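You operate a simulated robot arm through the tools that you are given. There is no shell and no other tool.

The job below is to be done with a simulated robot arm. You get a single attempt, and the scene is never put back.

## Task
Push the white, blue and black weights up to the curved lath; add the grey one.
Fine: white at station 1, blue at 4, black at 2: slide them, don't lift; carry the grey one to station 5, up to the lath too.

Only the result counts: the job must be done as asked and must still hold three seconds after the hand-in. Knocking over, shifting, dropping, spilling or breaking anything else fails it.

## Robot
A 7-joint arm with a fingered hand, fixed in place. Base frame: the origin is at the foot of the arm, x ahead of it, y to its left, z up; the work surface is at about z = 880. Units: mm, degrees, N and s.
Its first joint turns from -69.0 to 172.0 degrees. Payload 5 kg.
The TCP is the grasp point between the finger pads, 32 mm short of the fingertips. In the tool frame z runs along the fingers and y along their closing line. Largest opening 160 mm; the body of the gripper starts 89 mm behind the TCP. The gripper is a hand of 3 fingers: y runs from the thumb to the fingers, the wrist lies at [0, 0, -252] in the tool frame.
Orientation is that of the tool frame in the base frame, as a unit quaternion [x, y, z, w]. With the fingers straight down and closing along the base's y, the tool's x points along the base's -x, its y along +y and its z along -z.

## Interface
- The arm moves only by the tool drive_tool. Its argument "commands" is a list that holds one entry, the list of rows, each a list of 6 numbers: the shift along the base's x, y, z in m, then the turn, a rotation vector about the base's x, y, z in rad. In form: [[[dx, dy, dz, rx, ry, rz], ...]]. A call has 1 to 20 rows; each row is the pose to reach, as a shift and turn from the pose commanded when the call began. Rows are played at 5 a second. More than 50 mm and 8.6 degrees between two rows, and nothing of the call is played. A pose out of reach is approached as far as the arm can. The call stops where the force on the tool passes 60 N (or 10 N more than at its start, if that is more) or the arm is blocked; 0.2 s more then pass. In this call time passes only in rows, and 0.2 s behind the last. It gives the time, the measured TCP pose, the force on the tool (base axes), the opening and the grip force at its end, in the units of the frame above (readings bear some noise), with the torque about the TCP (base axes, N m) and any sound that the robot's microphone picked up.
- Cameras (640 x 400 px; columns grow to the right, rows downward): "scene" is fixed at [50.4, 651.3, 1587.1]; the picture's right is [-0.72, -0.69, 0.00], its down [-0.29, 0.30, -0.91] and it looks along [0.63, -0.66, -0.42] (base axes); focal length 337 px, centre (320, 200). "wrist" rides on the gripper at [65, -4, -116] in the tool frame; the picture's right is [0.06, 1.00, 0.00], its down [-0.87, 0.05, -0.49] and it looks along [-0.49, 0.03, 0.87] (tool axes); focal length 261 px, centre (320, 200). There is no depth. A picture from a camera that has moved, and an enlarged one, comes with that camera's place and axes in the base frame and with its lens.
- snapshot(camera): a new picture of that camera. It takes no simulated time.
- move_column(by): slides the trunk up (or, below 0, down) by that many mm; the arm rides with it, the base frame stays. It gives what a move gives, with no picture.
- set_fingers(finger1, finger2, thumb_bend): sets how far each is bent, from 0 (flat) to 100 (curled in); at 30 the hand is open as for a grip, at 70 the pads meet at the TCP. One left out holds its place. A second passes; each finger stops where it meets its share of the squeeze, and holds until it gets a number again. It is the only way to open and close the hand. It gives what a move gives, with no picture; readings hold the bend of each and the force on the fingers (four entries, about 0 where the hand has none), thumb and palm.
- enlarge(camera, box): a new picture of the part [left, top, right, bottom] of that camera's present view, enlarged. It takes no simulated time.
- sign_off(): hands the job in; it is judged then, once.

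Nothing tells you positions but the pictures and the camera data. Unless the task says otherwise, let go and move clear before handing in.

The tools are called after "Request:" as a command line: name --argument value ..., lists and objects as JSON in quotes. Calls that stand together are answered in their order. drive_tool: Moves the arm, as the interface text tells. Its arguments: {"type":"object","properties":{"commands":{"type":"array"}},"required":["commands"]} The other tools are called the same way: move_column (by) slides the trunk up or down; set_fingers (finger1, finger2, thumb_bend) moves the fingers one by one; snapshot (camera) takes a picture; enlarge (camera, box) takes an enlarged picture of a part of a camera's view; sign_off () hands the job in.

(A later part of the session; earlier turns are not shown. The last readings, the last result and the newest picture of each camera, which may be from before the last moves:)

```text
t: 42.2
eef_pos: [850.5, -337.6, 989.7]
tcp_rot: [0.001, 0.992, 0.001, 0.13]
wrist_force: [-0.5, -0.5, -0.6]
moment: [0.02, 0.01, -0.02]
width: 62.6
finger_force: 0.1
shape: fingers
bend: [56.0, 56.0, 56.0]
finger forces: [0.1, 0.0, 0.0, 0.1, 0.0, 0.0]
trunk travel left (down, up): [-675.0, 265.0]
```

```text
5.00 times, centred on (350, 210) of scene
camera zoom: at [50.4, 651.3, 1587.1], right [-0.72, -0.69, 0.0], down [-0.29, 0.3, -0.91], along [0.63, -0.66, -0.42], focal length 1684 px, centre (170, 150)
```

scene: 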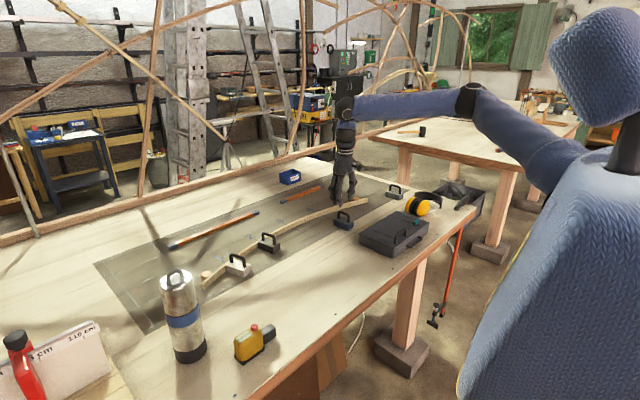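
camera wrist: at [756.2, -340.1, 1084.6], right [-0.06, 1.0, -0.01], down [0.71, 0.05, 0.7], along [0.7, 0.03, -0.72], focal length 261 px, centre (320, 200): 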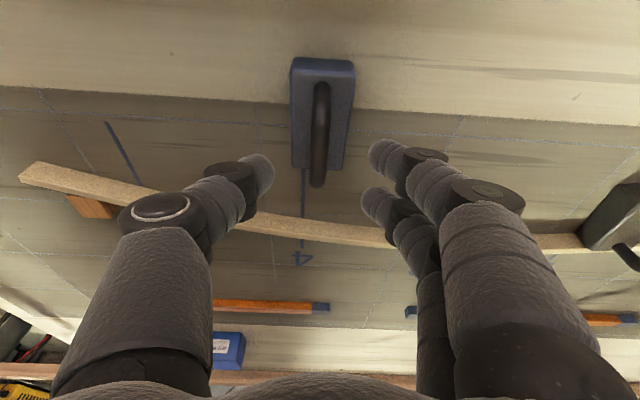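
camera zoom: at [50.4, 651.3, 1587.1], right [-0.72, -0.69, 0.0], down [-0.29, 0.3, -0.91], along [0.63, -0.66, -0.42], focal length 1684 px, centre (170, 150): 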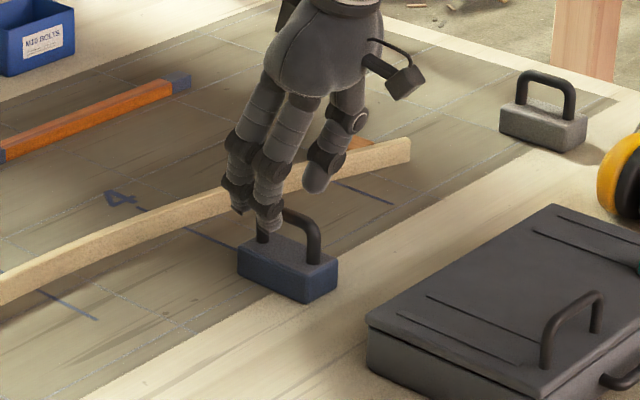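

The hand is tilted and aligned over blue's handle. I'll descend to about z = 954 and part-close.

Request:
drive_tool --commands '[[[-0.001, 0, -0.015, 0, 0, 0], [-0.001, 0, -0.03, 0, 0, 0], [-0.001, 0, -0.0355, 0, 0, 0]]]'

Request:
set_fingers --finger1 66 --finger2 66 --thumb_bend 66

Request:
enlarge --camera "wrist" --box '[220, 60, 440, 250]'

Request:
enlarge --camera "scene" --box '[320, 190, 380, 240]'

```text
t: 43.0
eef_pos: [848.6, -338.3, 953.1]
tcp_rot: [0.0, 0.992, 0.0, 0.129]
wrist_force: [0.2, -0.1, 0.3]
moment: [0.02, 0.02, 0.0]
width: 62.7
finger_force: 0.2
shape: fingers
bend: [56.0, 56.0, 56.0]
finger forces: [0.1, 0.0, 0.1, 0.1, 0.0, 0.1]
trunk travel left (down, up): [-675.0, 265.0]
```

```text
t: 44.0
eef_pos: [848.3, -336.5, 954.6]
tcp_rot: [0.001, 0.992, 0.0, 0.13]
wrist_force: [-0.2, 0.2, 1.0]
moment: [0.01, 0.03, 0.01]
width: 26.0
finger_force: 0.0
shape: fingers
bend: [66.0, 66.0, 66.0]
finger forces: [0.0, 0.0, 0.0, 0.0, 0.1, 0.1]
trunk travel left (down, up): [-675.0, 265.0]
```

```text
2.11 times, centred on (330, 155) of wrist
camera zoom: at [755.1, -340.7, 1049.4], right [-0.06, 1.0, -0.02], down [0.71, 0.05, 0.7], along [0.7, 0.03, -0.72], focal length 549 px, centre (299, 295)
```

zoom: 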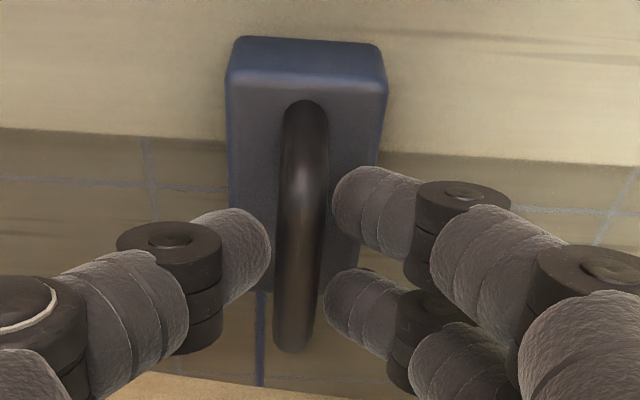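

```text
8.00 times, centred on (350, 215) of scene
camera zoom: at [50.4, 651.3, 1587.1], right [-0.72, -0.69, 0.0], down [-0.29, 0.3, -0.91], along [0.63, -0.66, -0.42], focal length 2695 px, centre (80, 80)
```

zoom: 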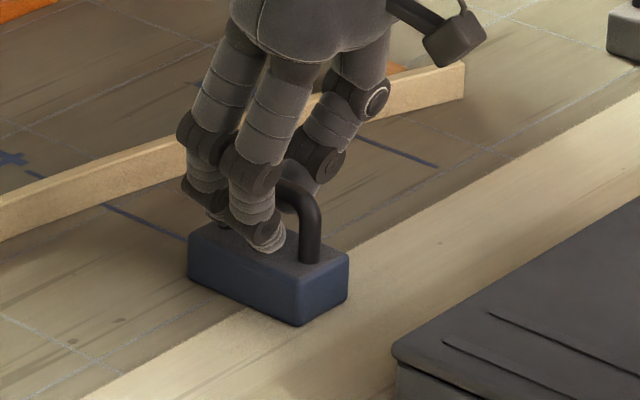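

Blue's bar is well centred between the pads but gripped towards its front. I'll shift back 6 mm and close gently.

Request:
drive_tool --commands '[[[-0.003, 0, 0, 0, 0, 0], [-0.006, 0, 0, 0, 0, 0]]]'

Request:
set_fingers --finger1 71 --finger2 71 --thumb_bend 71

Request:
enlarge --camera "wrist" --box '[220, 60, 440, 250]'

Request:
enlarge --camera "scene" --box '[320, 190, 380, 240]'

```text
t: 44.6
eef_pos: [842.3, -337.9, 954.1]
tcp_rot: [0.001, 0.992, 0.0, 0.129]
wrist_force: [-0.5, 0.6, -0.5]
moment: [0.02, 0.01, -0.02]
width: 26.1
finger_force: 0.1
shape: fingers
bend: [66.0, 66.0, 66.0]
finger forces: [0.1, 0.0, 0.0, 0.0, 0.0, 0.0]
trunk travel left (down, up): [-675.0, 265.0]
```

```text
t: 45.6
eef_pos: [841.8, -337.7, 954.9]
tcp_rot: [0.001, 0.992, 0.0, 0.129]
wrist_force: [-0.8, 0.8, 0.4]
moment: [0.02, 0.03, 0.02]
width: 15.8
finger_force: 4.9
shape: fingers
bend: [70.0, 69.0, 69.0]
finger forces: [2.4, 3.2, 0.1, 0.0, 4.3, 0.1]
trunk travel left (down, up): [-675.0, 265.0]
```

```text
2.11 times, centred on (330, 155) of wrist
camera zoom: at [748.9, -340.9, 1049.6], right [-0.06, 1.0, -0.02], down [0.71, 0.05, 0.7], along [0.7, 0.03, -0.72], focal length 549 px, centre (299, 295)
```

zoom: 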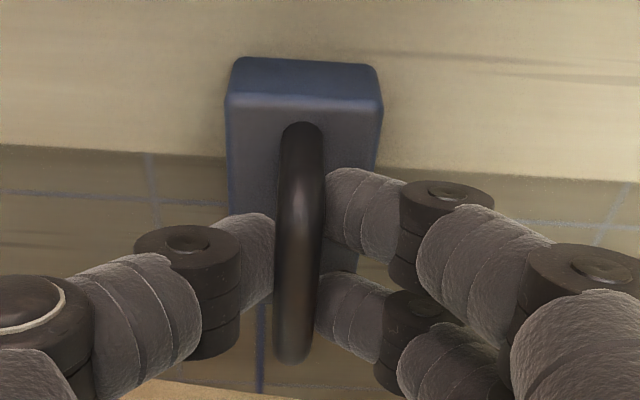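

```text
8.00 times, centred on (350, 215) of scene
camera zoom: at [50.4, 651.3, 1587.1], right [-0.72, -0.69, 0.0], down [-0.29, 0.3, -0.91], along [0.63, -0.66, -0.42], focal length 2695 px, centre (80, 80)
```

zoom: 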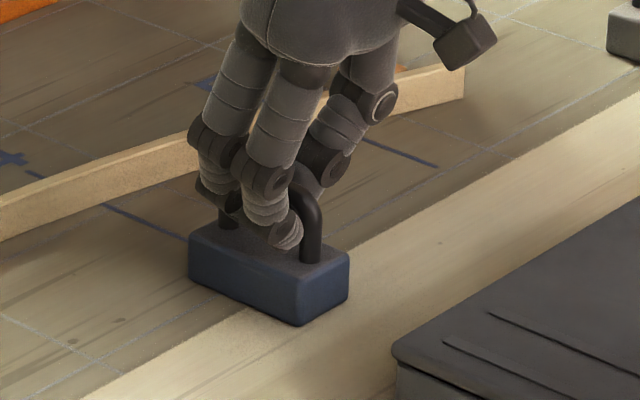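

A balanced 5 N grip with no lift. I'll slide blue forward in stages, easing it towards y ≈ -348 with a small turn the other way.

Request:
drive_tool --commands '[[[0.008, -0.001, -0.0005, 0, 0, -0.01], [0.016, -0.002, -0.001, 0, 0, -0.02], [0.024, -0.003, -0.001, 0, 0, -0.03], [0.032, -0.004, -0.001, 0, 0, -0.04], [0.04, -0.005, -0.001, 0, 0, -0.05]]]'

Request:
snapshot --camera "wrist"

Request:
enlarge --camera "scene" --box '[310, 180, 380, 240]'

```text
t: 46.8
eef_pos: [882.8, -341.3, 953.9]
tcp_rot: [0.025, 0.991, -0.003, 0.13]
wrist_force: [-1.2, 1.1, 0.8]
moment: [0.08, 0.03, 0.03]
width: 15.2
finger_force: 4.5
shape: fingers
bend: [70.0, 70.0, 69.0]
finger forces: [1.9, 2.9, 0.1, 0.1, 4.1, 0.0]
trunk travel left (down, up): [-675.0, 265.0]
```

```text
taken
camera wrist: at [788.4, -340.4, 1048.9], right [-0.01, 1.0, -0.02], down [0.72, 0.02, 0.7], along [0.7, 0.0, -0.72], focal length 261 px, centre (320, 200)
```

wrist: 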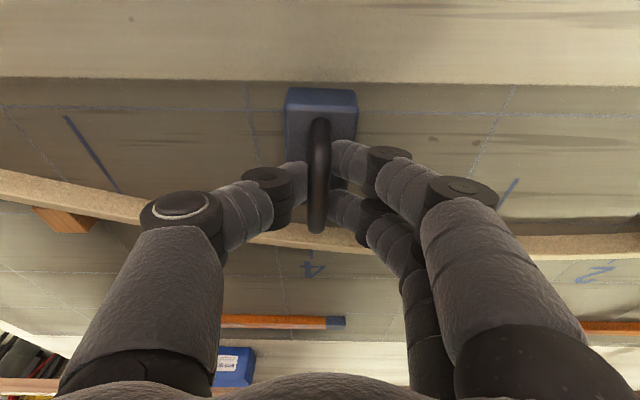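

```text
6.67 times, centred on (345, 210) of scene
camera zoom: at [50.4, 651.3, 1587.1], right [-0.72, -0.69, 0.0], down [-0.29, 0.3, -0.91], along [0.63, -0.66, -0.42], focal length 2246 px, centre (153, 133)
```

zoom: 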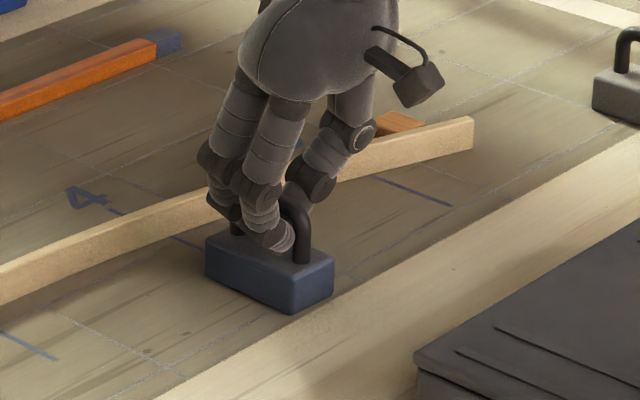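

It's tracking well, with yaw ≈ 0 and centre y ≈ -342. I'll continue about 38 mm more towards line 4.

Request:
drive_tool --commands '[[[0.008, -0.0015, 0, 0, 0, -0.015], [0.016, -0.003, 0, 0, 0, -0.03], [0.024, -0.0045, 0, 0, 0, -0.045], [0.032, -0.006, 0, 0, 0, -0.06], [0.038, -0.0065, 0, 0, 0, -0.07]]]'

Request:
snapshot --camera "wrist"

Request:
enlarge --camera "wrist" --box '[250, 100, 390, 270]'

Request:
enlarge --camera "scene" --box '[310, 180, 380, 240]'

```text
t: 48.0
eef_pos: [920.5, -349.4, 953.5]
tcp_rot: [0.06, 0.99, -0.007, 0.129]
wrist_force: [-1.7, 0.6, 0.0]
moment: [0.05, 0.07, -0.02]
width: 14.6
finger_force: 4.9
shape: fingers
bend: [70.0, 70.0, 69.0]
finger forces: [1.8, 2.8, 0.1, 0.0, 4.7, 0.1]
trunk travel left (down, up): [-675.0, 265.0]
```

```text
taken
camera wrist: at [826.9, -341.1, 1048.6], right [0.06, 1.0, -0.02], down [0.72, -0.03, 0.7], along [0.7, -0.05, -0.72], focal length 261 px, centre (320, 200)
```

wrist: 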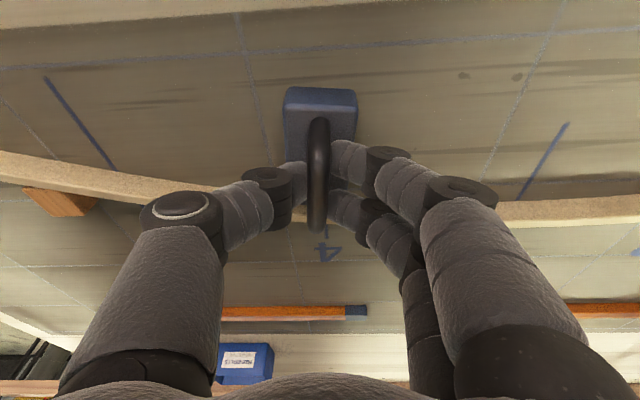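

```text
2.35 times, centred on (320, 185) of wrist
camera zoom: at [826.9, -341.1, 1048.6], right [0.06, 1.0, -0.02], down [0.72, -0.03, 0.7], along [0.7, -0.05, -0.72], focal length 613 px, centre (320, 235)
```

zoom: 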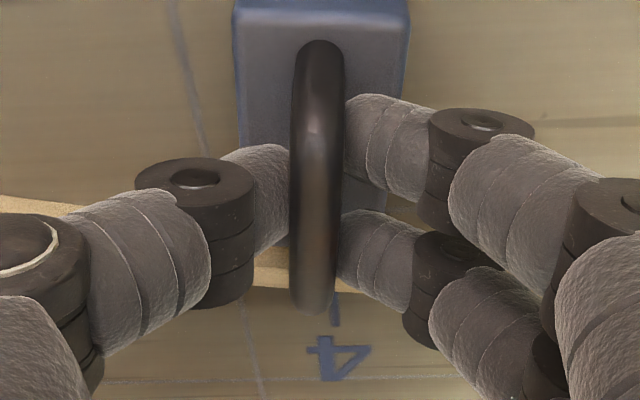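

```text
6.67 times, centred on (345, 210) of scene
camera zoom: at [50.4, 651.3, 1587.1], right [-0.72, -0.69, 0.0], down [-0.29, 0.3, -0.91], along [0.63, -0.66, -0.42], focal length 2246 px, centre (153, 133)
```

zoom: 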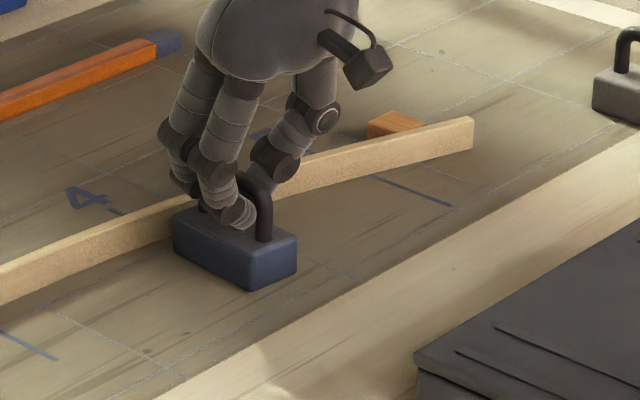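

Blue's handle is at about (919, -349) with yaw ≈ -4°, well on line 4. I'll creep the last ~20 mm in small steps.

Request:
drive_tool --commands '[[[0.004, 0, 0, 0, 0, 0], [0.008, 0, 0, 0, 0, -0.01], [0.011, 0, 0, 0, 0, -0.02]]]'

Request:
drive_tool --commands '[[[0.0015, 0, 0, 0, 0, 0], [0.003, 0, 0, 0, 0, 0]]]'

Request:
enlarge --camera "wrist" --box '[250, 100, 390, 270]'

Request:
enlarge --camera "scene" --box '[320, 195, 370, 235]'

```text
t: 48.8
eef_pos: [932.2, -349.7, 953.4]
tcp_rot: [0.07, 0.989, -0.009, 0.13]
wrist_force: [-1.7, 0.2, -0.2]
moment: [0.02, 0.06, 0.01]
width: 14.7
finger_force: 4.5
shape: fingers
bend: [70.0, 70.0, 69.0]
finger forces: [1.6, 2.9, 0.1, 0.0, 4.3, 0.0]
trunk travel left (down, up): [-675.0, 265.0]
```

```text
t: 49.4
eef_pos: [935.8, -350.0, 951.8]
tcp_rot: [0.07, 0.989, -0.01, 0.129]
wrist_force: [-2.4, -0.5, 0.1]
moment: [0.03, 0.05, -0.01]
width: 14.8
finger_force: 4.2
shape: fingers
bend: [70.0, 70.0, 69.0]
finger forces: [1.5, 2.2, 0.0, 0.0, 4.1, 0.0]
trunk travel left (down, up): [-675.0, 265.0]
```

```text
2.35 times, centred on (320, 185) of wrist
camera zoom: at [841.8, -339.2, 1048.2], right [0.08, 1.0, -0.02], down [0.71, -0.05, 0.7], along [0.7, -0.07, -0.72], focal length 613 px, centre (320, 235)
```

zoom: 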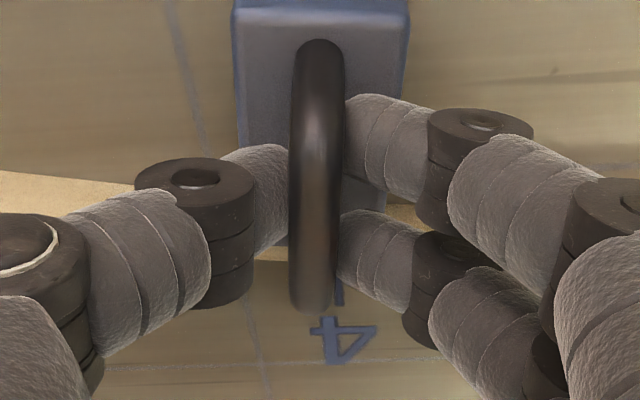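

```text
10.00 times, centred on (345, 215) of scene
camera zoom: at [50.4, 651.3, 1587.1], right [-0.72, -0.69, 0.0], down [-0.29, 0.3, -0.91], along [0.63, -0.66, -0.42], focal length 3369 px, centre (70, 50)
```

zoom: 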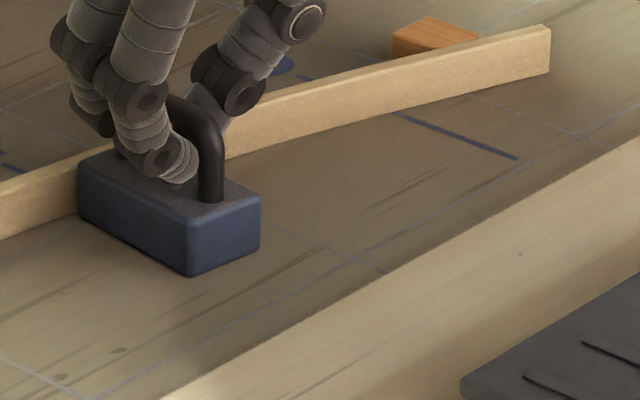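

Very near the lath now. I'll step in 2 mm increments until contact.

Request:
drive_tool --commands '[[[0.001, 0, 0, 0, 0, 0], [0.002, 0, 0, 0, 0, 0]]]'

Request:
drive_tool --commands '[[[0.001, 0, 0, 0, 0, 0], [0.002, 0, 0, 0, 0, 0]]]'

Request:
enlarge --camera "wrist" --box '[250, 100, 390, 270]'

Request:
enlarge --camera "scene" --box '[320, 195, 370, 235]'

```text
t: 50.0
eef_pos: [935.9, -348.5, 952.1]
tcp_rot: [0.07, 0.989, -0.009, 0.129]
wrist_force: [-4.0, -0.4, 0.1]
moment: [0.03, 0.08, -0.03]
width: 14.1
finger_force: 3.6
shape: fingers
bend: [71.0, 70.0, 69.0]
finger forces: [1.7, 2.1, 0.0, 0.0, 4.3, 0.1]
trunk travel left (down, up): [-675.0, 265.0]
```

```text
t: 50.6
eef_pos: [938.4, -349.1, 952.6]
tcp_rot: [0.07, 0.989, -0.009, 0.13]
wrist_force: [-4.3, 0.4, 0.2]
moment: [0.06, 0.04, 0.0]
width: 13.4
finger_force: 3.3
shape: fingers
bend: [71.0, 70.0, 69.0]
finger forces: [0.8, 2.5, 0.0, 0.1, 3.5, 0.1]
trunk travel left (down, up): [-675.0, 265.0]
```

```text
2.35 times, centred on (320, 185) of wrist
camera zoom: at [845.3, -338.9, 1047.6], right [0.08, 1.0, -0.02], down [0.71, -0.05, 0.7], along [0.7, -0.07, -0.72], focal length 613 px, centre (320, 235)
```

zoom: 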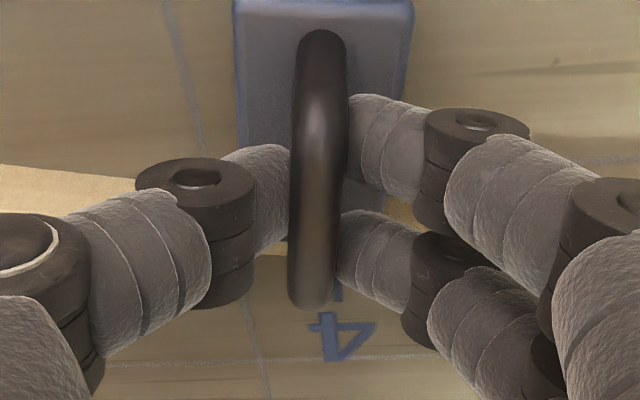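

```text
10.00 times, centred on (345, 215) of scene
camera zoom: at [50.4, 651.3, 1587.1], right [-0.72, -0.69, 0.0], down [-0.29, 0.3, -0.91], along [0.63, -0.66, -0.42], focal length 3369 px, centre (70, 50)
```

zoom: 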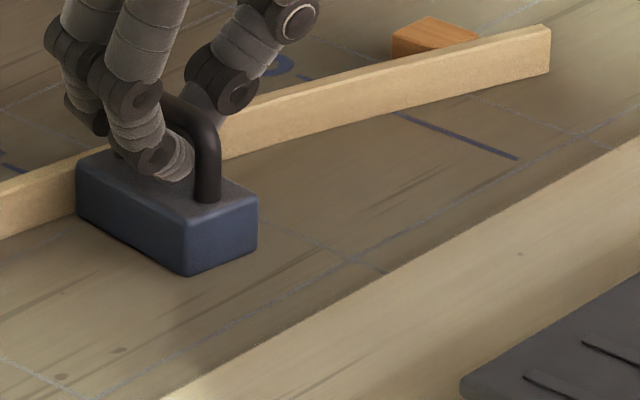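

Contact at fx ≈ -4 N, and the light grip is starting to slip along the bar. I'll firm the grip a little and push 2–3 mm more to square blue up.

Request:
set_fingers --finger1 73 --finger2 73 --thumb_bend 73

Request:
drive_tool --commands '[[[0.001, 0, 0, 0, 0, -0.02], [0.002, 0, 0, 0, 0, -0.04]]]'

Request:
enlarge --camera "wrist" --box '[250, 100, 390, 270]'

Request:
enlarge --camera "scene" --box '[320, 195, 370, 235]'

```text
t: 51.6
eef_pos: [940.4, -349.4, 951.7]
tcp_rot: [0.07, 0.989, -0.009, 0.128]
wrist_force: [-2.9, 0.5, -0.4]
moment: [0.05, 0.07, -0.01]
width: 11.8
finger_force: 7.9
shape: fingers
bend: [72.0, 71.0, 70.0]
finger forces: [3.1, 5.3, 0.0, 0.0, 7.6, 0.0]
trunk travel left (down, up): [-675.0, 265.0]
```

```text
t: 52.2
eef_pos: [940.8, -349.1, 952.2]
tcp_rot: [0.09, 0.987, -0.012, 0.13]
wrist_force: [-5.1, 0.6, -0.2]
moment: [0.07, 0.13, 0.04]
width: 10.8
finger_force: 7.2
shape: fingers
bend: [72.0, 71.0, 70.0]
finger forces: [1.9, 6.2, 0.0, 0.1, 7.0, 0.1]
trunk travel left (down, up): [-675.0, 265.0]
```

```text
2.35 times, centred on (320, 185) of wrist
camera zoom: at [847.7, -335.3, 1048.1], right [0.12, 0.99, -0.02], down [0.71, -0.08, 0.7], along [0.69, -0.1, -0.72], focal length 613 px, centre (320, 235)
```

zoom: 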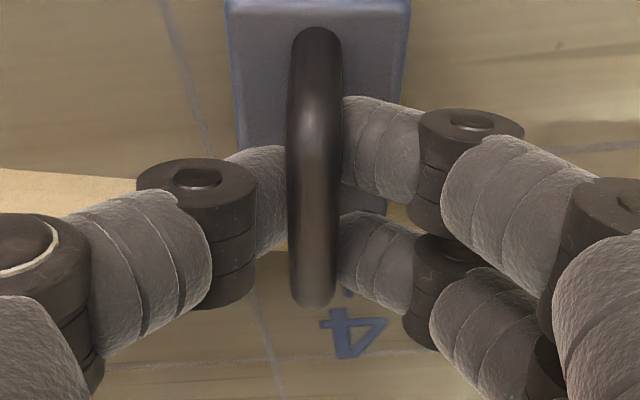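

```text
10.00 times, centred on (345, 215) of scene
camera zoom: at [50.4, 651.3, 1587.1], right [-0.72, -0.69, 0.0], down [-0.29, 0.3, -0.91], along [0.63, -0.66, -0.42], focal length 3369 px, centre (70, 50)
```

zoom: 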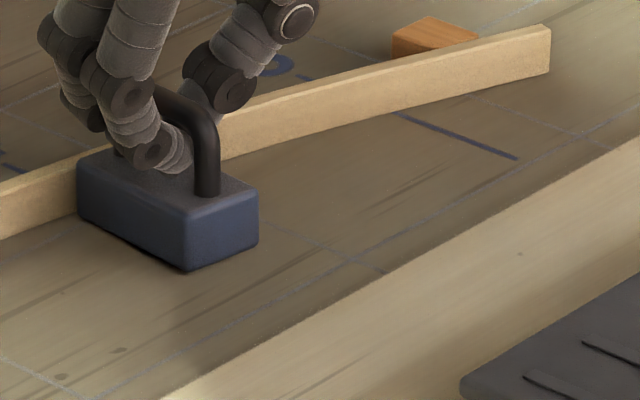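

Blue's yaw is now about -8°, near the lath's slope there, with its centre at y ≈ -350. One more 2 mm push to confirm firm contact.

Request:
drive_tool --commands '[[[0.001, 0.0005, 0, 0, 0, 0], [0.002, 0.001, 0, 0, 0, 0]]]'

Request:
enlarge --camera "scene" --box '[320, 195, 370, 235]'

```text
t: 52.8
eef_pos: [942.8, -347.9, 952.7]
tcp_rot: [0.089, 0.987, -0.012, 0.129]
wrist_force: [-7.3, -0.7, -3.0]
moment: [-0.01, 0.14, 0.04]
width: 9.5
finger_force: 6.6
shape: fingers
bend: [72.0, 71.0, 70.0]
finger forces: [1.3, 5.1, 0.0, 0.0, 7.6, 0.1]
trunk travel left (down, up): [-675.0, 265.0]
```

```text
10.00 times, centred on (345, 215) of scene
camera zoom: at [50.4, 651.3, 1587.1], right [-0.72, -0.69, 0.0], down [-0.29, 0.3, -0.91], along [0.63, -0.66, -0.42], focal length 3369 px, centre (70, 50)
```

zoom: 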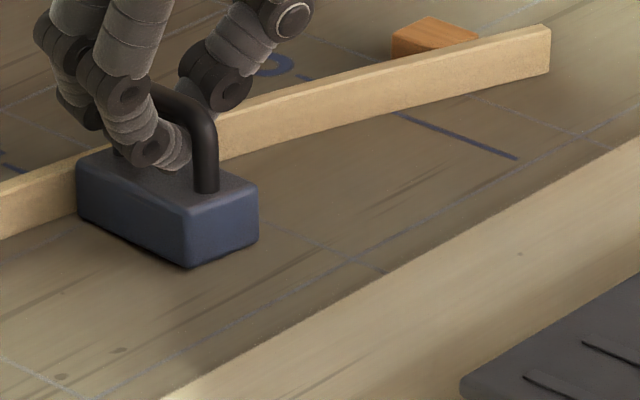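

Firm contact: fx ≈ -7 N, lath unmoved. Releasing the same way: slight opening, small rise, full opening, then clear.

Request:
set_fingers --finger1 67 --finger2 67 --thumb_bend 67

Request:
drive_tool --commands '[[[-0.001, 0, 0.004, 0, 0, 0], [-0.001, 0, 0.006, 0, 0, 0]]]'

Request:
set_fingers --finger1 57 --finger2 57 --thumb_bend 57

Request:
snapshot --camera "wrist"

Request:
enlarge --camera "scene" --box '[320, 195, 370, 235]'

```text
t: 53.8
eef_pos: [943.0, -347.1, 953.5]
tcp_rot: [0.09, 0.988, -0.012, 0.128]
wrist_force: [0.6, 0.3, 0.0]
moment: [-0.01, 0.01, -0.01]
width: 21.8
finger_force: 0.0
shape: fingers
bend: [67.0, 67.0, 67.0]
finger forces: [0.0, 0.0, 0.1, 0.0, 0.0, 0.0]
trunk travel left (down, up): [-675.0, 265.0]
```

```text
t: 54.4
eef_pos: [942.5, -348.8, 958.5]
tcp_rot: [0.089, 0.988, -0.012, 0.128]
wrist_force: [-1.2, -0.3, -0.7]
moment: [-0.03, 0.01, 0.03]
width: 21.9
finger_force: 0.6
shape: fingers
bend: [67.0, 67.0, 67.0]
finger forces: [0.1, 0.0, 0.0, 0.0, 0.7, 0.1]
trunk travel left (down, up): [-675.0, 265.0]
```

```text
t: 55.4
eef_pos: [942.2, -347.7, 958.6]
tcp_rot: [0.09, 0.988, -0.012, 0.129]
wrist_force: [0.0, -0.3, 0.7]
moment: [0.0, 0.03, 0.02]
width: 62.4
finger_force: 0.1
shape: fingers
bend: [56.0, 56.0, 56.0]
finger forces: [0.0, 0.1, 0.0, 0.0, 0.0, 0.1]
trunk travel left (down, up): [-675.0, 265.0]
```

```text
taken
camera wrist: at [849.5, -334.3, 1054.1], right [0.12, 0.99, -0.02], down [0.71, -0.08, 0.7], along [0.69, -0.1, -0.72], focal length 261 px, centre (320, 200)
```

wrist: 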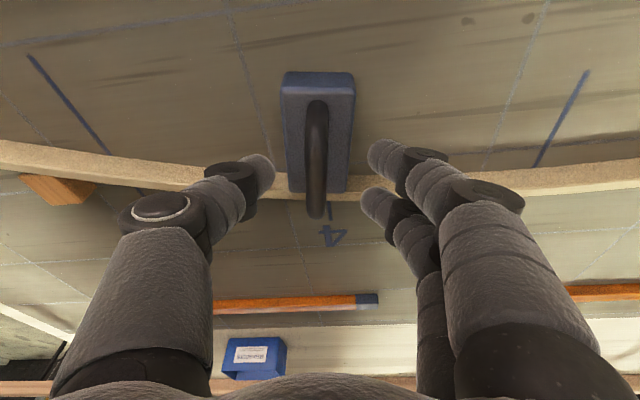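

```text
10.00 times, centred on (345, 215) of scene
camera zoom: at [50.4, 651.3, 1587.1], right [-0.72, -0.69, 0.0], down [-0.29, 0.3, -0.91], along [0.63, -0.66, -0.42], focal length 3369 px, centre (70, 50)
```

zoom: 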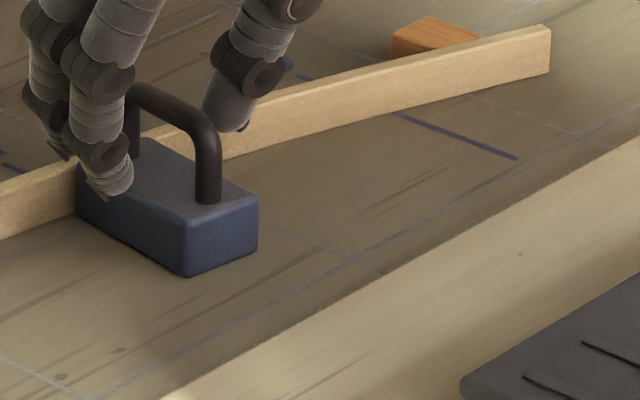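

Request:
enlarge --camera "wrist" --box '[240, 60, 400, 260]'

Request:
drive_tool --commands '[[[-0.003, 0, 0.03, 0, 0, 0], [-0.008, 0, 0.07, 0, 0, 0], [-0.02, -0.01, 0.1, 0, 0, 0.02], [-0.04, -0.03, 0.12, 0, 0, 0.05], [-0.06, -0.06, 0.13, 0, 0, 0.07]]]'

Request:
snapshot --camera "wrist"

Request:
snapshot --camera "scene"

```text
2.00 times, centred on (320, 160) of wrist
camera zoom: at [849.5, -334.3, 1054.1], right [0.12, 0.99, -0.02], down [0.71, -0.08, 0.7], along [0.69, -0.1, -0.72], focal length 521 px, centre (320, 280)
```

zoom: 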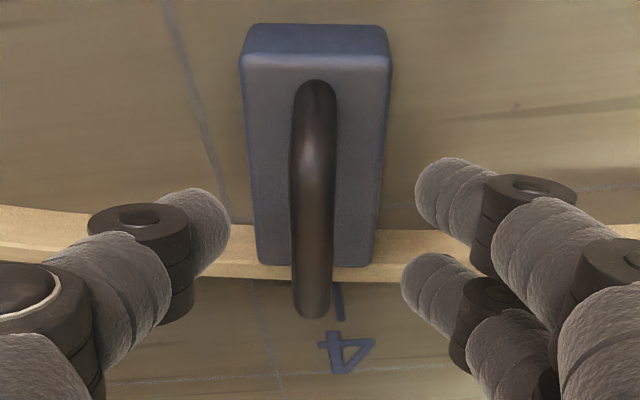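

```text
t: 56.6
eef_pos: [882.6, -407.0, 1089.4]
tcp_rot: [0.054, 0.99, -0.006, 0.13]
wrist_force: [0.2, -1.0, 0.4]
moment: [0.0, -0.04, 0.01]
width: 62.7
finger_force: 0.0
shape: fingers
bend: [56.0, 56.0, 56.0]
finger forces: [0.0, 0.0, 0.0, 0.1, 0.1, 0.0]
trunk travel left (down, up): [-675.0, 265.0]
```

```text
taken
camera wrist: at [789.1, -400.3, 1185.0], right [0.05, 1.0, -0.02], down [0.71, -0.02, 0.7], along [0.7, -0.05, -0.72], focal length 261 px, centre (320, 200)
```

wrist: 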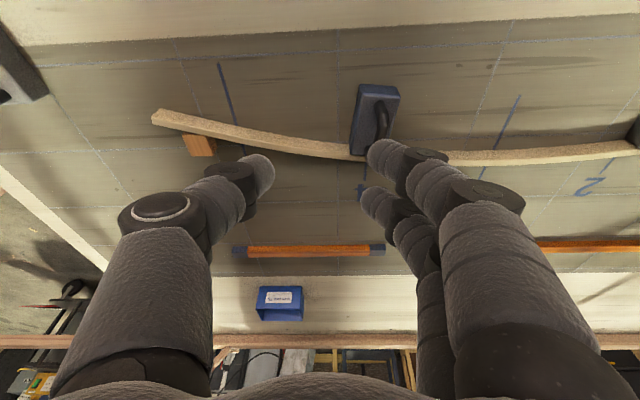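

```text
taken
```

scene: 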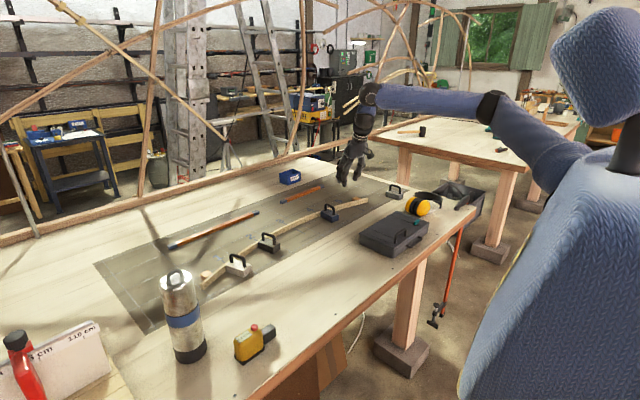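

Blue sits flush against the lath at station 4. Now for station 5 and the grey weight: I'll zoom in on the station 5 line and then look over at grey.

Request:
enlarge --camera "wrist" --box '[120, 40, 280, 170]'

Request:
enlarge --camera "scene" --box '[320, 165, 440, 240]'

Request:
enlarge --camera "scene" --box '[375, 170, 425, 210]'

```text
3.08 times, centred on (200, 105) of wrist
camera zoom: at [789.1, -400.3, 1185.0], right [0.05, 1.0, -0.02], down [0.71, -0.02, 0.7], along [0.7, -0.05, -0.72], focal length 802 px, centre (689, 492)
```

zoom: 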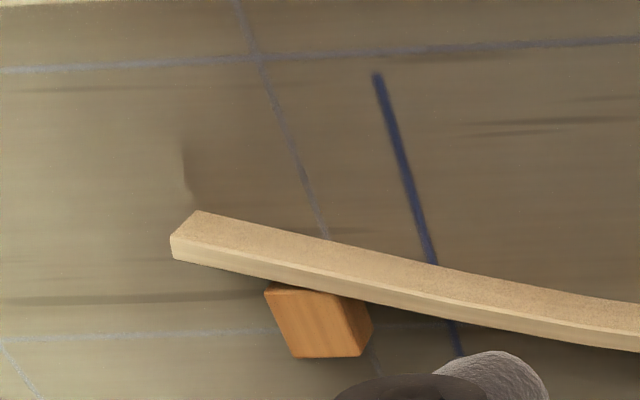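

```text
5.33 times, centred on (380, 202) of scene
camera zoom: at [50.4, 651.3, 1587.1], right [-0.72, -0.69, 0.0], down [-0.29, 0.3, -0.91], along [0.63, -0.66, -0.42], focal length 1797 px, centre (0, 187)
```

zoom: 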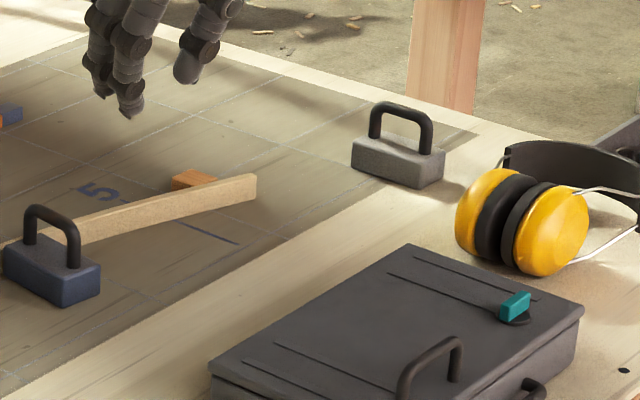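

```text
10.00 times, centred on (400, 190) of scene
camera zoom: at [50.4, 651.3, 1587.1], right [-0.72, -0.69, 0.0], down [-0.29, 0.3, -0.91], along [0.63, -0.66, -0.42], focal length 3369 px, centre (-480, 300)
```

zoom: 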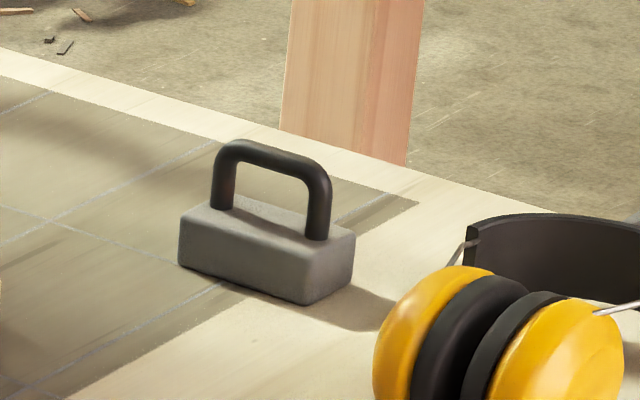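

Station 5's line is at y ≈ -520, and the lath's near face there is at x ≈ 948 with a slope of about 16°. Grey stands near (853, -743), a radius of about 1130 mm, so I need a strong outward tilt to reach it. I'll move that way at height, in stages.

Request:
drive_tool --commands '[[[-0.008, -0.03, 0.004, 0, 0, 0.03], [-0.016, -0.06, 0.008, 0, 0, 0.06], [-0.024, -0.09, 0.012, 0, 0, 0.09], [-0.032, -0.12, 0.016, 0, 0, 0.11], [-0.042, -0.153, 0.02, 0, 0, 0.11]]]'

Request:
drive_tool --commands '[[[0, -0.01, 0, 0, -0.07, 0], [0, -0.02, 0, 0, -0.14, 0], [0, -0.03, 0, 0, -0.211, 0]]]'

Request:
snapshot --camera "wrist"

Request:
snapshot --camera "scene"

```text
t: 57.8
eef_pos: [839.8, -563.1, 1109.6]
tcp_rot: [0.0, 0.992, 0.0, 0.129]
wrist_force: [-0.2, -0.1, 0.5]
moment: [0.06, -0.01, 0.03]
width: 62.8
finger_force: 0.1
shape: fingers
bend: [56.0, 56.0, 56.0]
finger forces: [0.0, 0.1, 0.0, 0.1, 0.0, 0.0]
trunk travel left (down, up): [-675.0, 265.0]
```

```text
t: 58.6
eef_pos: [840.6, -591.8, 1108.6]
tcp_rot: [0.0, 0.972, 0.001, 0.235]
wrist_force: [-0.6, -0.3, -0.6]
moment: [0.0, -0.01, 0.02]
width: 62.9
finger_force: 0.0
shape: fingers
bend: [56.0, 56.0, 56.0]
finger forces: [0.1, 0.0, 0.1, 0.0, 0.1, 0.0]
trunk travel left (down, up): [-675.0, 265.0]
```

```text
taken
camera wrist: at [728.1, -595.0, 1182.7], right [-0.06, 1.0, -0.03], down [0.55, 0.05, 0.83], along [0.83, 0.03, -0.55], focal length 261 px, centre (320, 200)
```

wrist: 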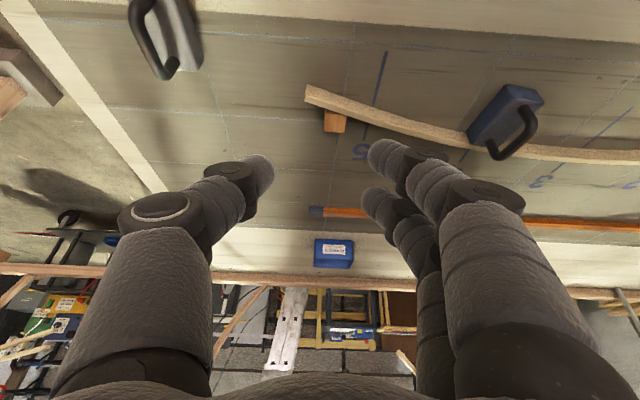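

```text
taken
```

scene: 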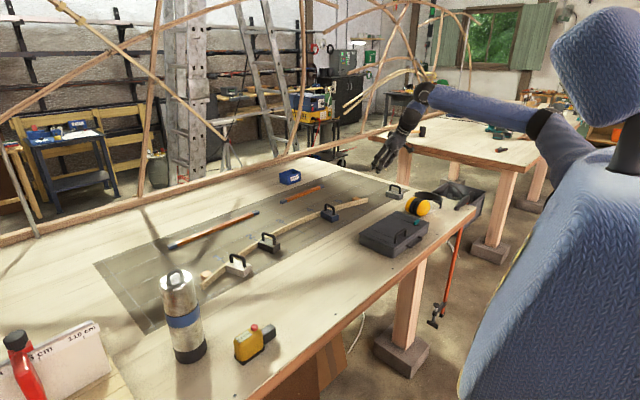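

The arm follows well. Grey is now visible at the top left of the wrist view, so I'll measure it there before rolling the hand.

Request:
enlarge --camera "wrist" --box '[100, 0, 260, 100]'

```text
4.00 times, centred on (180, 50) of wrist
camera zoom: at [728.1, -595.0, 1182.7], right [-0.06, 1.0, -0.03], down [0.55, 0.05, 0.83], along [0.83, 0.03, -0.55], focal length 1043 px, centre (880, 800)
```

zoom: 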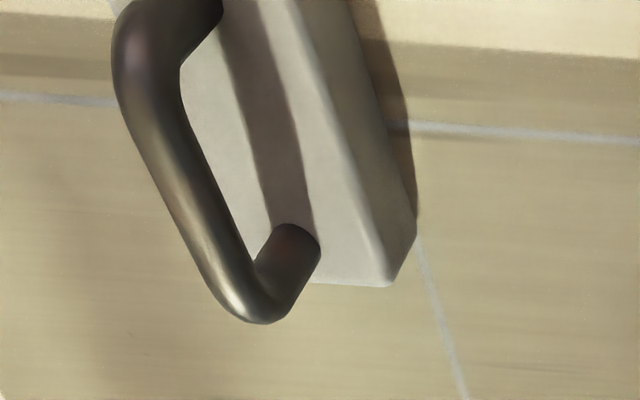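

Grey's handle is near (855, -749) at roughly zero yaw. I'll roll the hand outward by about 28° while moving over it at height.

Request:
drive_tool --commands '[[[0, -0.024, 0, -0.08, 0, 0], [0, -0.048, 0, -0.16, 0, 0], [0.001, -0.072, -0.005, -0.24, 0, 0], [0.002, -0.096, -0.01, -0.32, 0, 0], [0.003, -0.12, -0.015, -0.4, 0, 0], [0.004, -0.14, -0.02, -0.489, 0, 0]]]'

Request:
snapshot --camera "wrist"

Request:
snapshot --camera "scene"

```text
t: 60.0
eef_pos: [844.3, -733.6, 1087.7]
tcp_rot: [-0.056, 0.943, -0.235, 0.227]
wrist_force: [0.2, -0.4, 0.3]
moment: [0.02, -0.01, 0.02]
width: 62.7
finger_force: 0.0
shape: fingers
bend: [56.0, 56.0, 56.0]
finger forces: [0.0, 0.0, 0.1, 0.0, 0.0, 0.0]
trunk travel left (down, up): [-675.0, 265.0]
```

```text
taken
camera wrist: at [732.8, -700.6, 1155.3], right [-0.05, 0.87, -0.49], down [0.55, 0.44, 0.71], along [0.83, -0.23, -0.5], focal length 261 px, centre (320, 200)
```

wrist: 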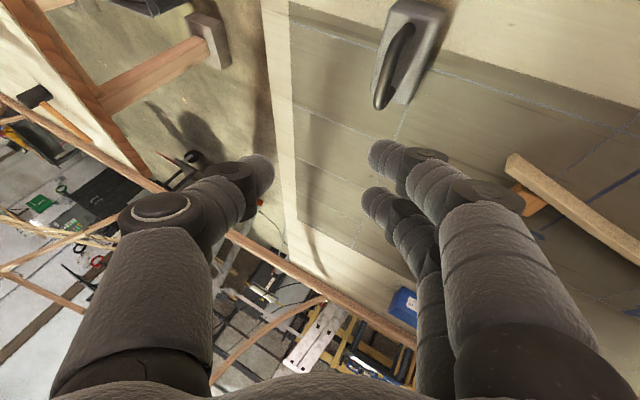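

```text
taken
```

scene: 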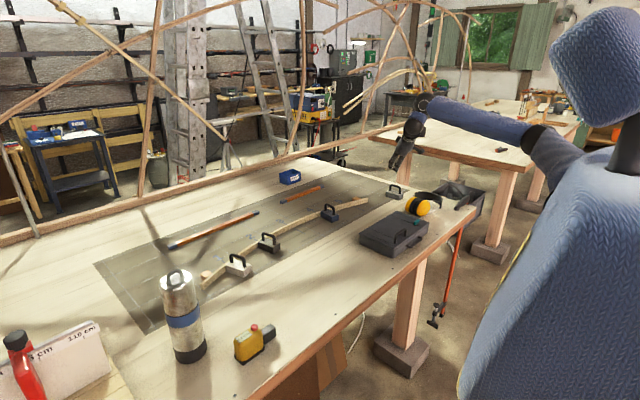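

The arm reached over grey with the planned tilt. I'll zoom on grey to get its handle position and yaw.

Request:
enlarge --camera "wrist" --box '[330, 0, 490, 120]'

Request:
enlarge --camera "scene" --box '[360, 90, 460, 220]'

```text
3.33 times, centred on (410, 60) of wrist
camera zoom: at [732.8, -700.6, 1155.3], right [-0.05, 0.87, -0.49], down [0.55, 0.44, 0.71], along [0.83, -0.23, -0.5], focal length 869 px, centre (20, 667)
```

zoom: 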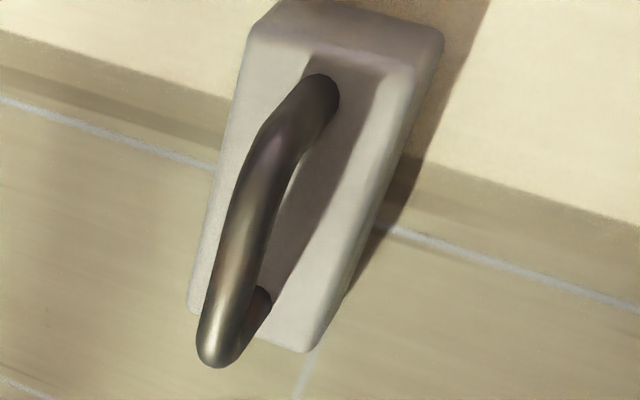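

```text
3.08 times, centred on (410, 155) of scene
camera zoom: at [50.4, 651.3, 1587.1], right [-0.72, -0.69, 0.0], down [-0.29, 0.3, -0.91], along [0.63, -0.66, -0.42], focal length 1037 px, centre (43, 338)
```

zoom: 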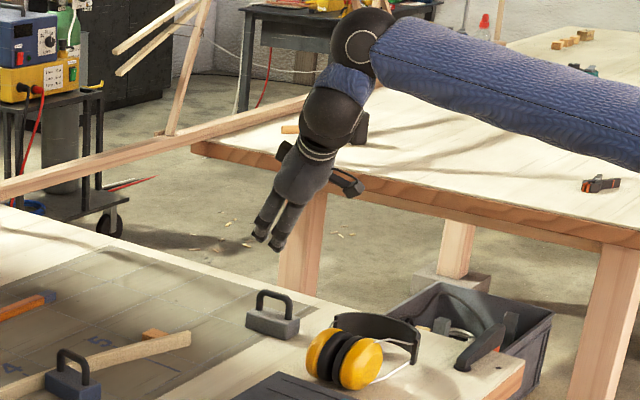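

Grey's handle is centred at about (853, -748) with zero yaw, the bar at z ≈ 946. I'll set the two fingers nearly closed and the thumb open, then move to a pre-grasp point back along the tool axis.

Request:
set_fingers --finger1 65 --finger2 65 --thumb_bend 54

Request:
drive_tool --commands '[[[-0.008, 0.005, -0.027, 0, 0, 0], [-0.016, 0.011, -0.054, 0, 0, 0], [-0.025, 0.0166, -0.082, 0, 0, 0]]]'

Request:
snapshot --camera "wrist"

Request:
enlarge --camera "scene" --box '[350, 120, 450, 220]'

```text
t: 61.0
eef_pos: [844.2, -732.0, 1089.6]
tcp_rot: [-0.056, 0.944, -0.236, 0.226]
wrist_force: [0.1, 0.9, -0.7]
moment: [-0.03, -0.01, 0.0]
width: 50.0
finger_force: 0.1
shape: fingers
bend: [65.0, 65.0, 54.0]
finger forces: [0.0, 0.0, 0.1, 0.1, 0.1, 0.0]
trunk travel left (down, up): [-675.0, 265.0]
```

```text
t: 61.8
eef_pos: [819.9, -716.5, 1006.7]
tcp_rot: [-0.057, 0.944, -0.234, 0.227]
wrist_force: [0.4, -0.3, 0.4]
moment: [-0.01, 0.01, 0.01]
width: 50.0
finger_force: 0.1
shape: fingers
bend: [65.0, 65.0, 54.0]
finger forces: [0.0, 0.0, 0.0, 0.0, 0.0, 0.1]
trunk travel left (down, up): [-675.0, 265.0]
```

```text
taken
camera wrist: at [708.3, -683.7, 1073.7], right [-0.05, 0.87, -0.49], down [0.55, 0.44, 0.71], along [0.83, -0.23, -0.5], focal length 261 px, centre (320, 200)
```

wrist: 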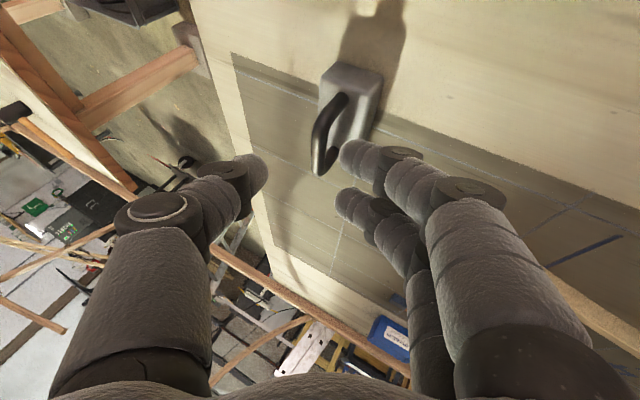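

```text
4.00 times, centred on (400, 170) of scene
camera zoom: at [50.4, 651.3, 1587.1], right [-0.72, -0.69, 0.0], down [-0.29, 0.3, -0.91], along [0.63, -0.66, -0.42], focal length 1348 px, centre (0, 320)
```

zoom: 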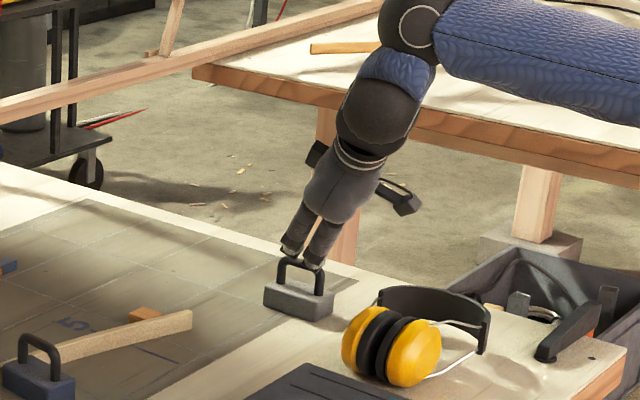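

Request:
enlarge --camera "wrist" --box '[270, 50, 430, 200]'

```text
2.67 times, centred on (350, 125) of wrist
camera zoom: at [708.3, -683.7, 1073.7], right [-0.05, 0.87, -0.49], down [0.55, 0.44, 0.71], along [0.83, -0.23, -0.5], focal length 695 px, centre (240, 400)
```

zoom: 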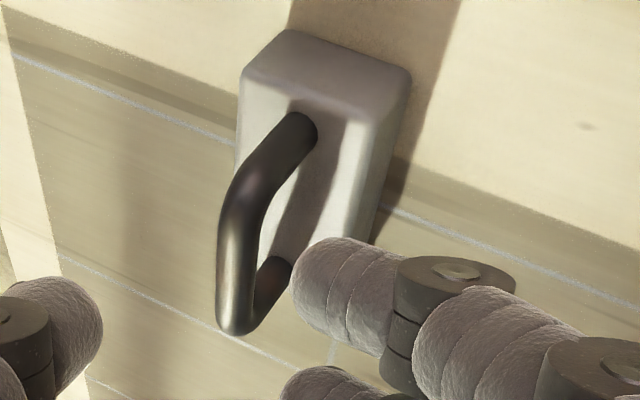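

The bar lies right along the tool axis, about 78 mm ahead of the TCP. I'll advance 40 mm along the axis, check, then do the rest.

Request:
drive_tool --commands '[[[0.0091, -0.0084, -0.0157, 0, 0, 0], [0.0182, -0.0167, -0.0315, 0, 0, 0]]]'

Request:
enlarge --camera "wrist" --box '[220, 60, 440, 250]'

Request:
enlarge --camera "scene" --box '[370, 160, 430, 210]'

```text
t: 62.4
eef_pos: [836.7, -730.2, 974.4]
tcp_rot: [-0.056, 0.944, -0.236, 0.226]
wrist_force: [0.1, 0.2, 0.6]
moment: [0.0, 0.03, 0.01]
width: 50.1
finger_force: 0.0
shape: fingers
bend: [65.0, 65.0, 54.0]
finger forces: [0.1, 0.0, 0.0, 0.0, 0.0, 0.0]
trunk travel left (down, up): [-675.0, 265.0]
```

```text
2.11 times, centred on (330, 155) of wrist
camera zoom: at [725.7, -698.5, 1041.0], right [-0.06, 0.87, -0.49], down [0.55, 0.44, 0.71], along [0.83, -0.23, -0.5], focal length 549 px, centre (299, 295)
```

zoom: 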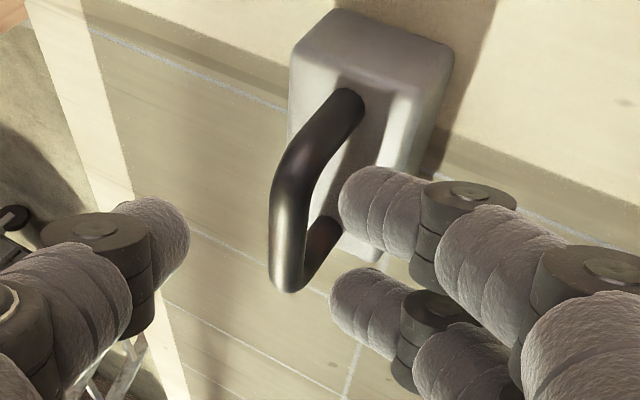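

```text
8.00 times, centred on (400, 185) of scene
camera zoom: at [50.4, 651.3, 1587.1], right [-0.72, -0.69, 0.0], down [-0.29, 0.3, -0.91], along [0.63, -0.66, -0.42], focal length 2695 px, centre (-320, 320)
```

zoom: 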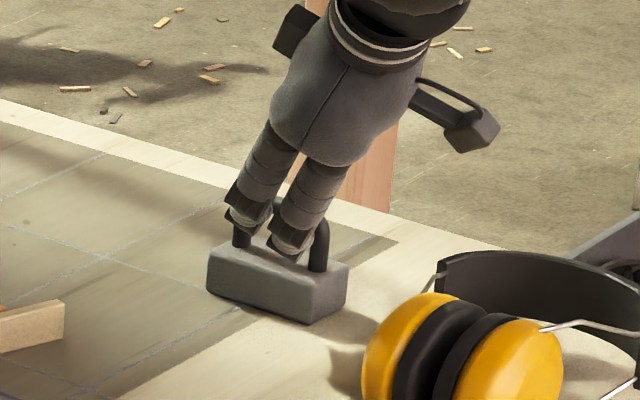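

Clear so far. I'll advance the remaining ~24 mm with a small sideways correction.

Request:
drive_tool --commands '[[[0.0036, -0.0052, -0.0049, 0, 0, 0], [0.0073, -0.009, -0.0112, 0, 0, 0], [0.0109, -0.0126, -0.0175, 0, 0, 0]]]'

Request:
enlarge --camera "wrist" --box '[220, 60, 440, 250]'

Request:
enlarge --camera "scene" --box '[370, 160, 430, 210]'

```text
t: 63.2
eef_pos: [846.8, -742.8, 956.9]
tcp_rot: [-0.056, 0.944, -0.235, 0.226]
wrist_force: [-0.3, 0.6, -0.1]
moment: [-0.02, 0.01, 0.02]
width: 50.1
finger_force: 0.1
shape: fingers
bend: [65.0, 65.0, 54.0]
finger forces: [0.0, 0.0, 0.0, 0.1, 0.0, 0.0]
trunk travel left (down, up): [-675.0, 265.0]
```

```text
2.11 times, centred on (330, 155) of wrist
camera zoom: at [736.7, -711.5, 1024.6], right [-0.05, 0.87, -0.49], down [0.55, 0.44, 0.71], along [0.83, -0.23, -0.5], focal length 549 px, centre (299, 295)
```

zoom: 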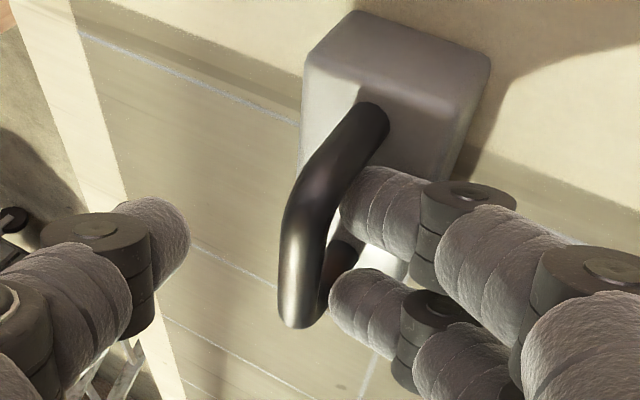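

```text
8.00 times, centred on (400, 185) of scene
camera zoom: at [50.4, 651.3, 1587.1], right [-0.72, -0.69, 0.0], down [-0.29, 0.3, -0.91], along [0.63, -0.66, -0.42], focal length 2695 px, centre (-320, 320)
```

zoom: 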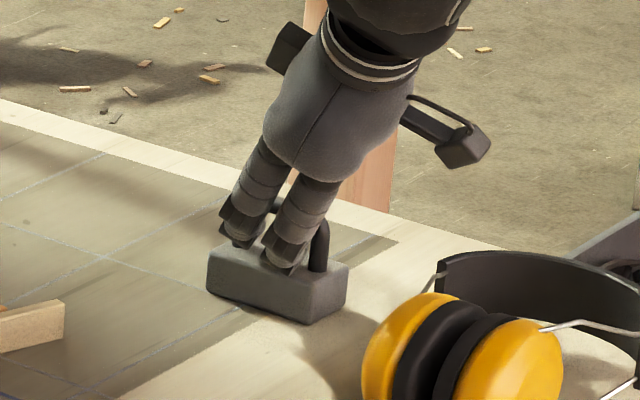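

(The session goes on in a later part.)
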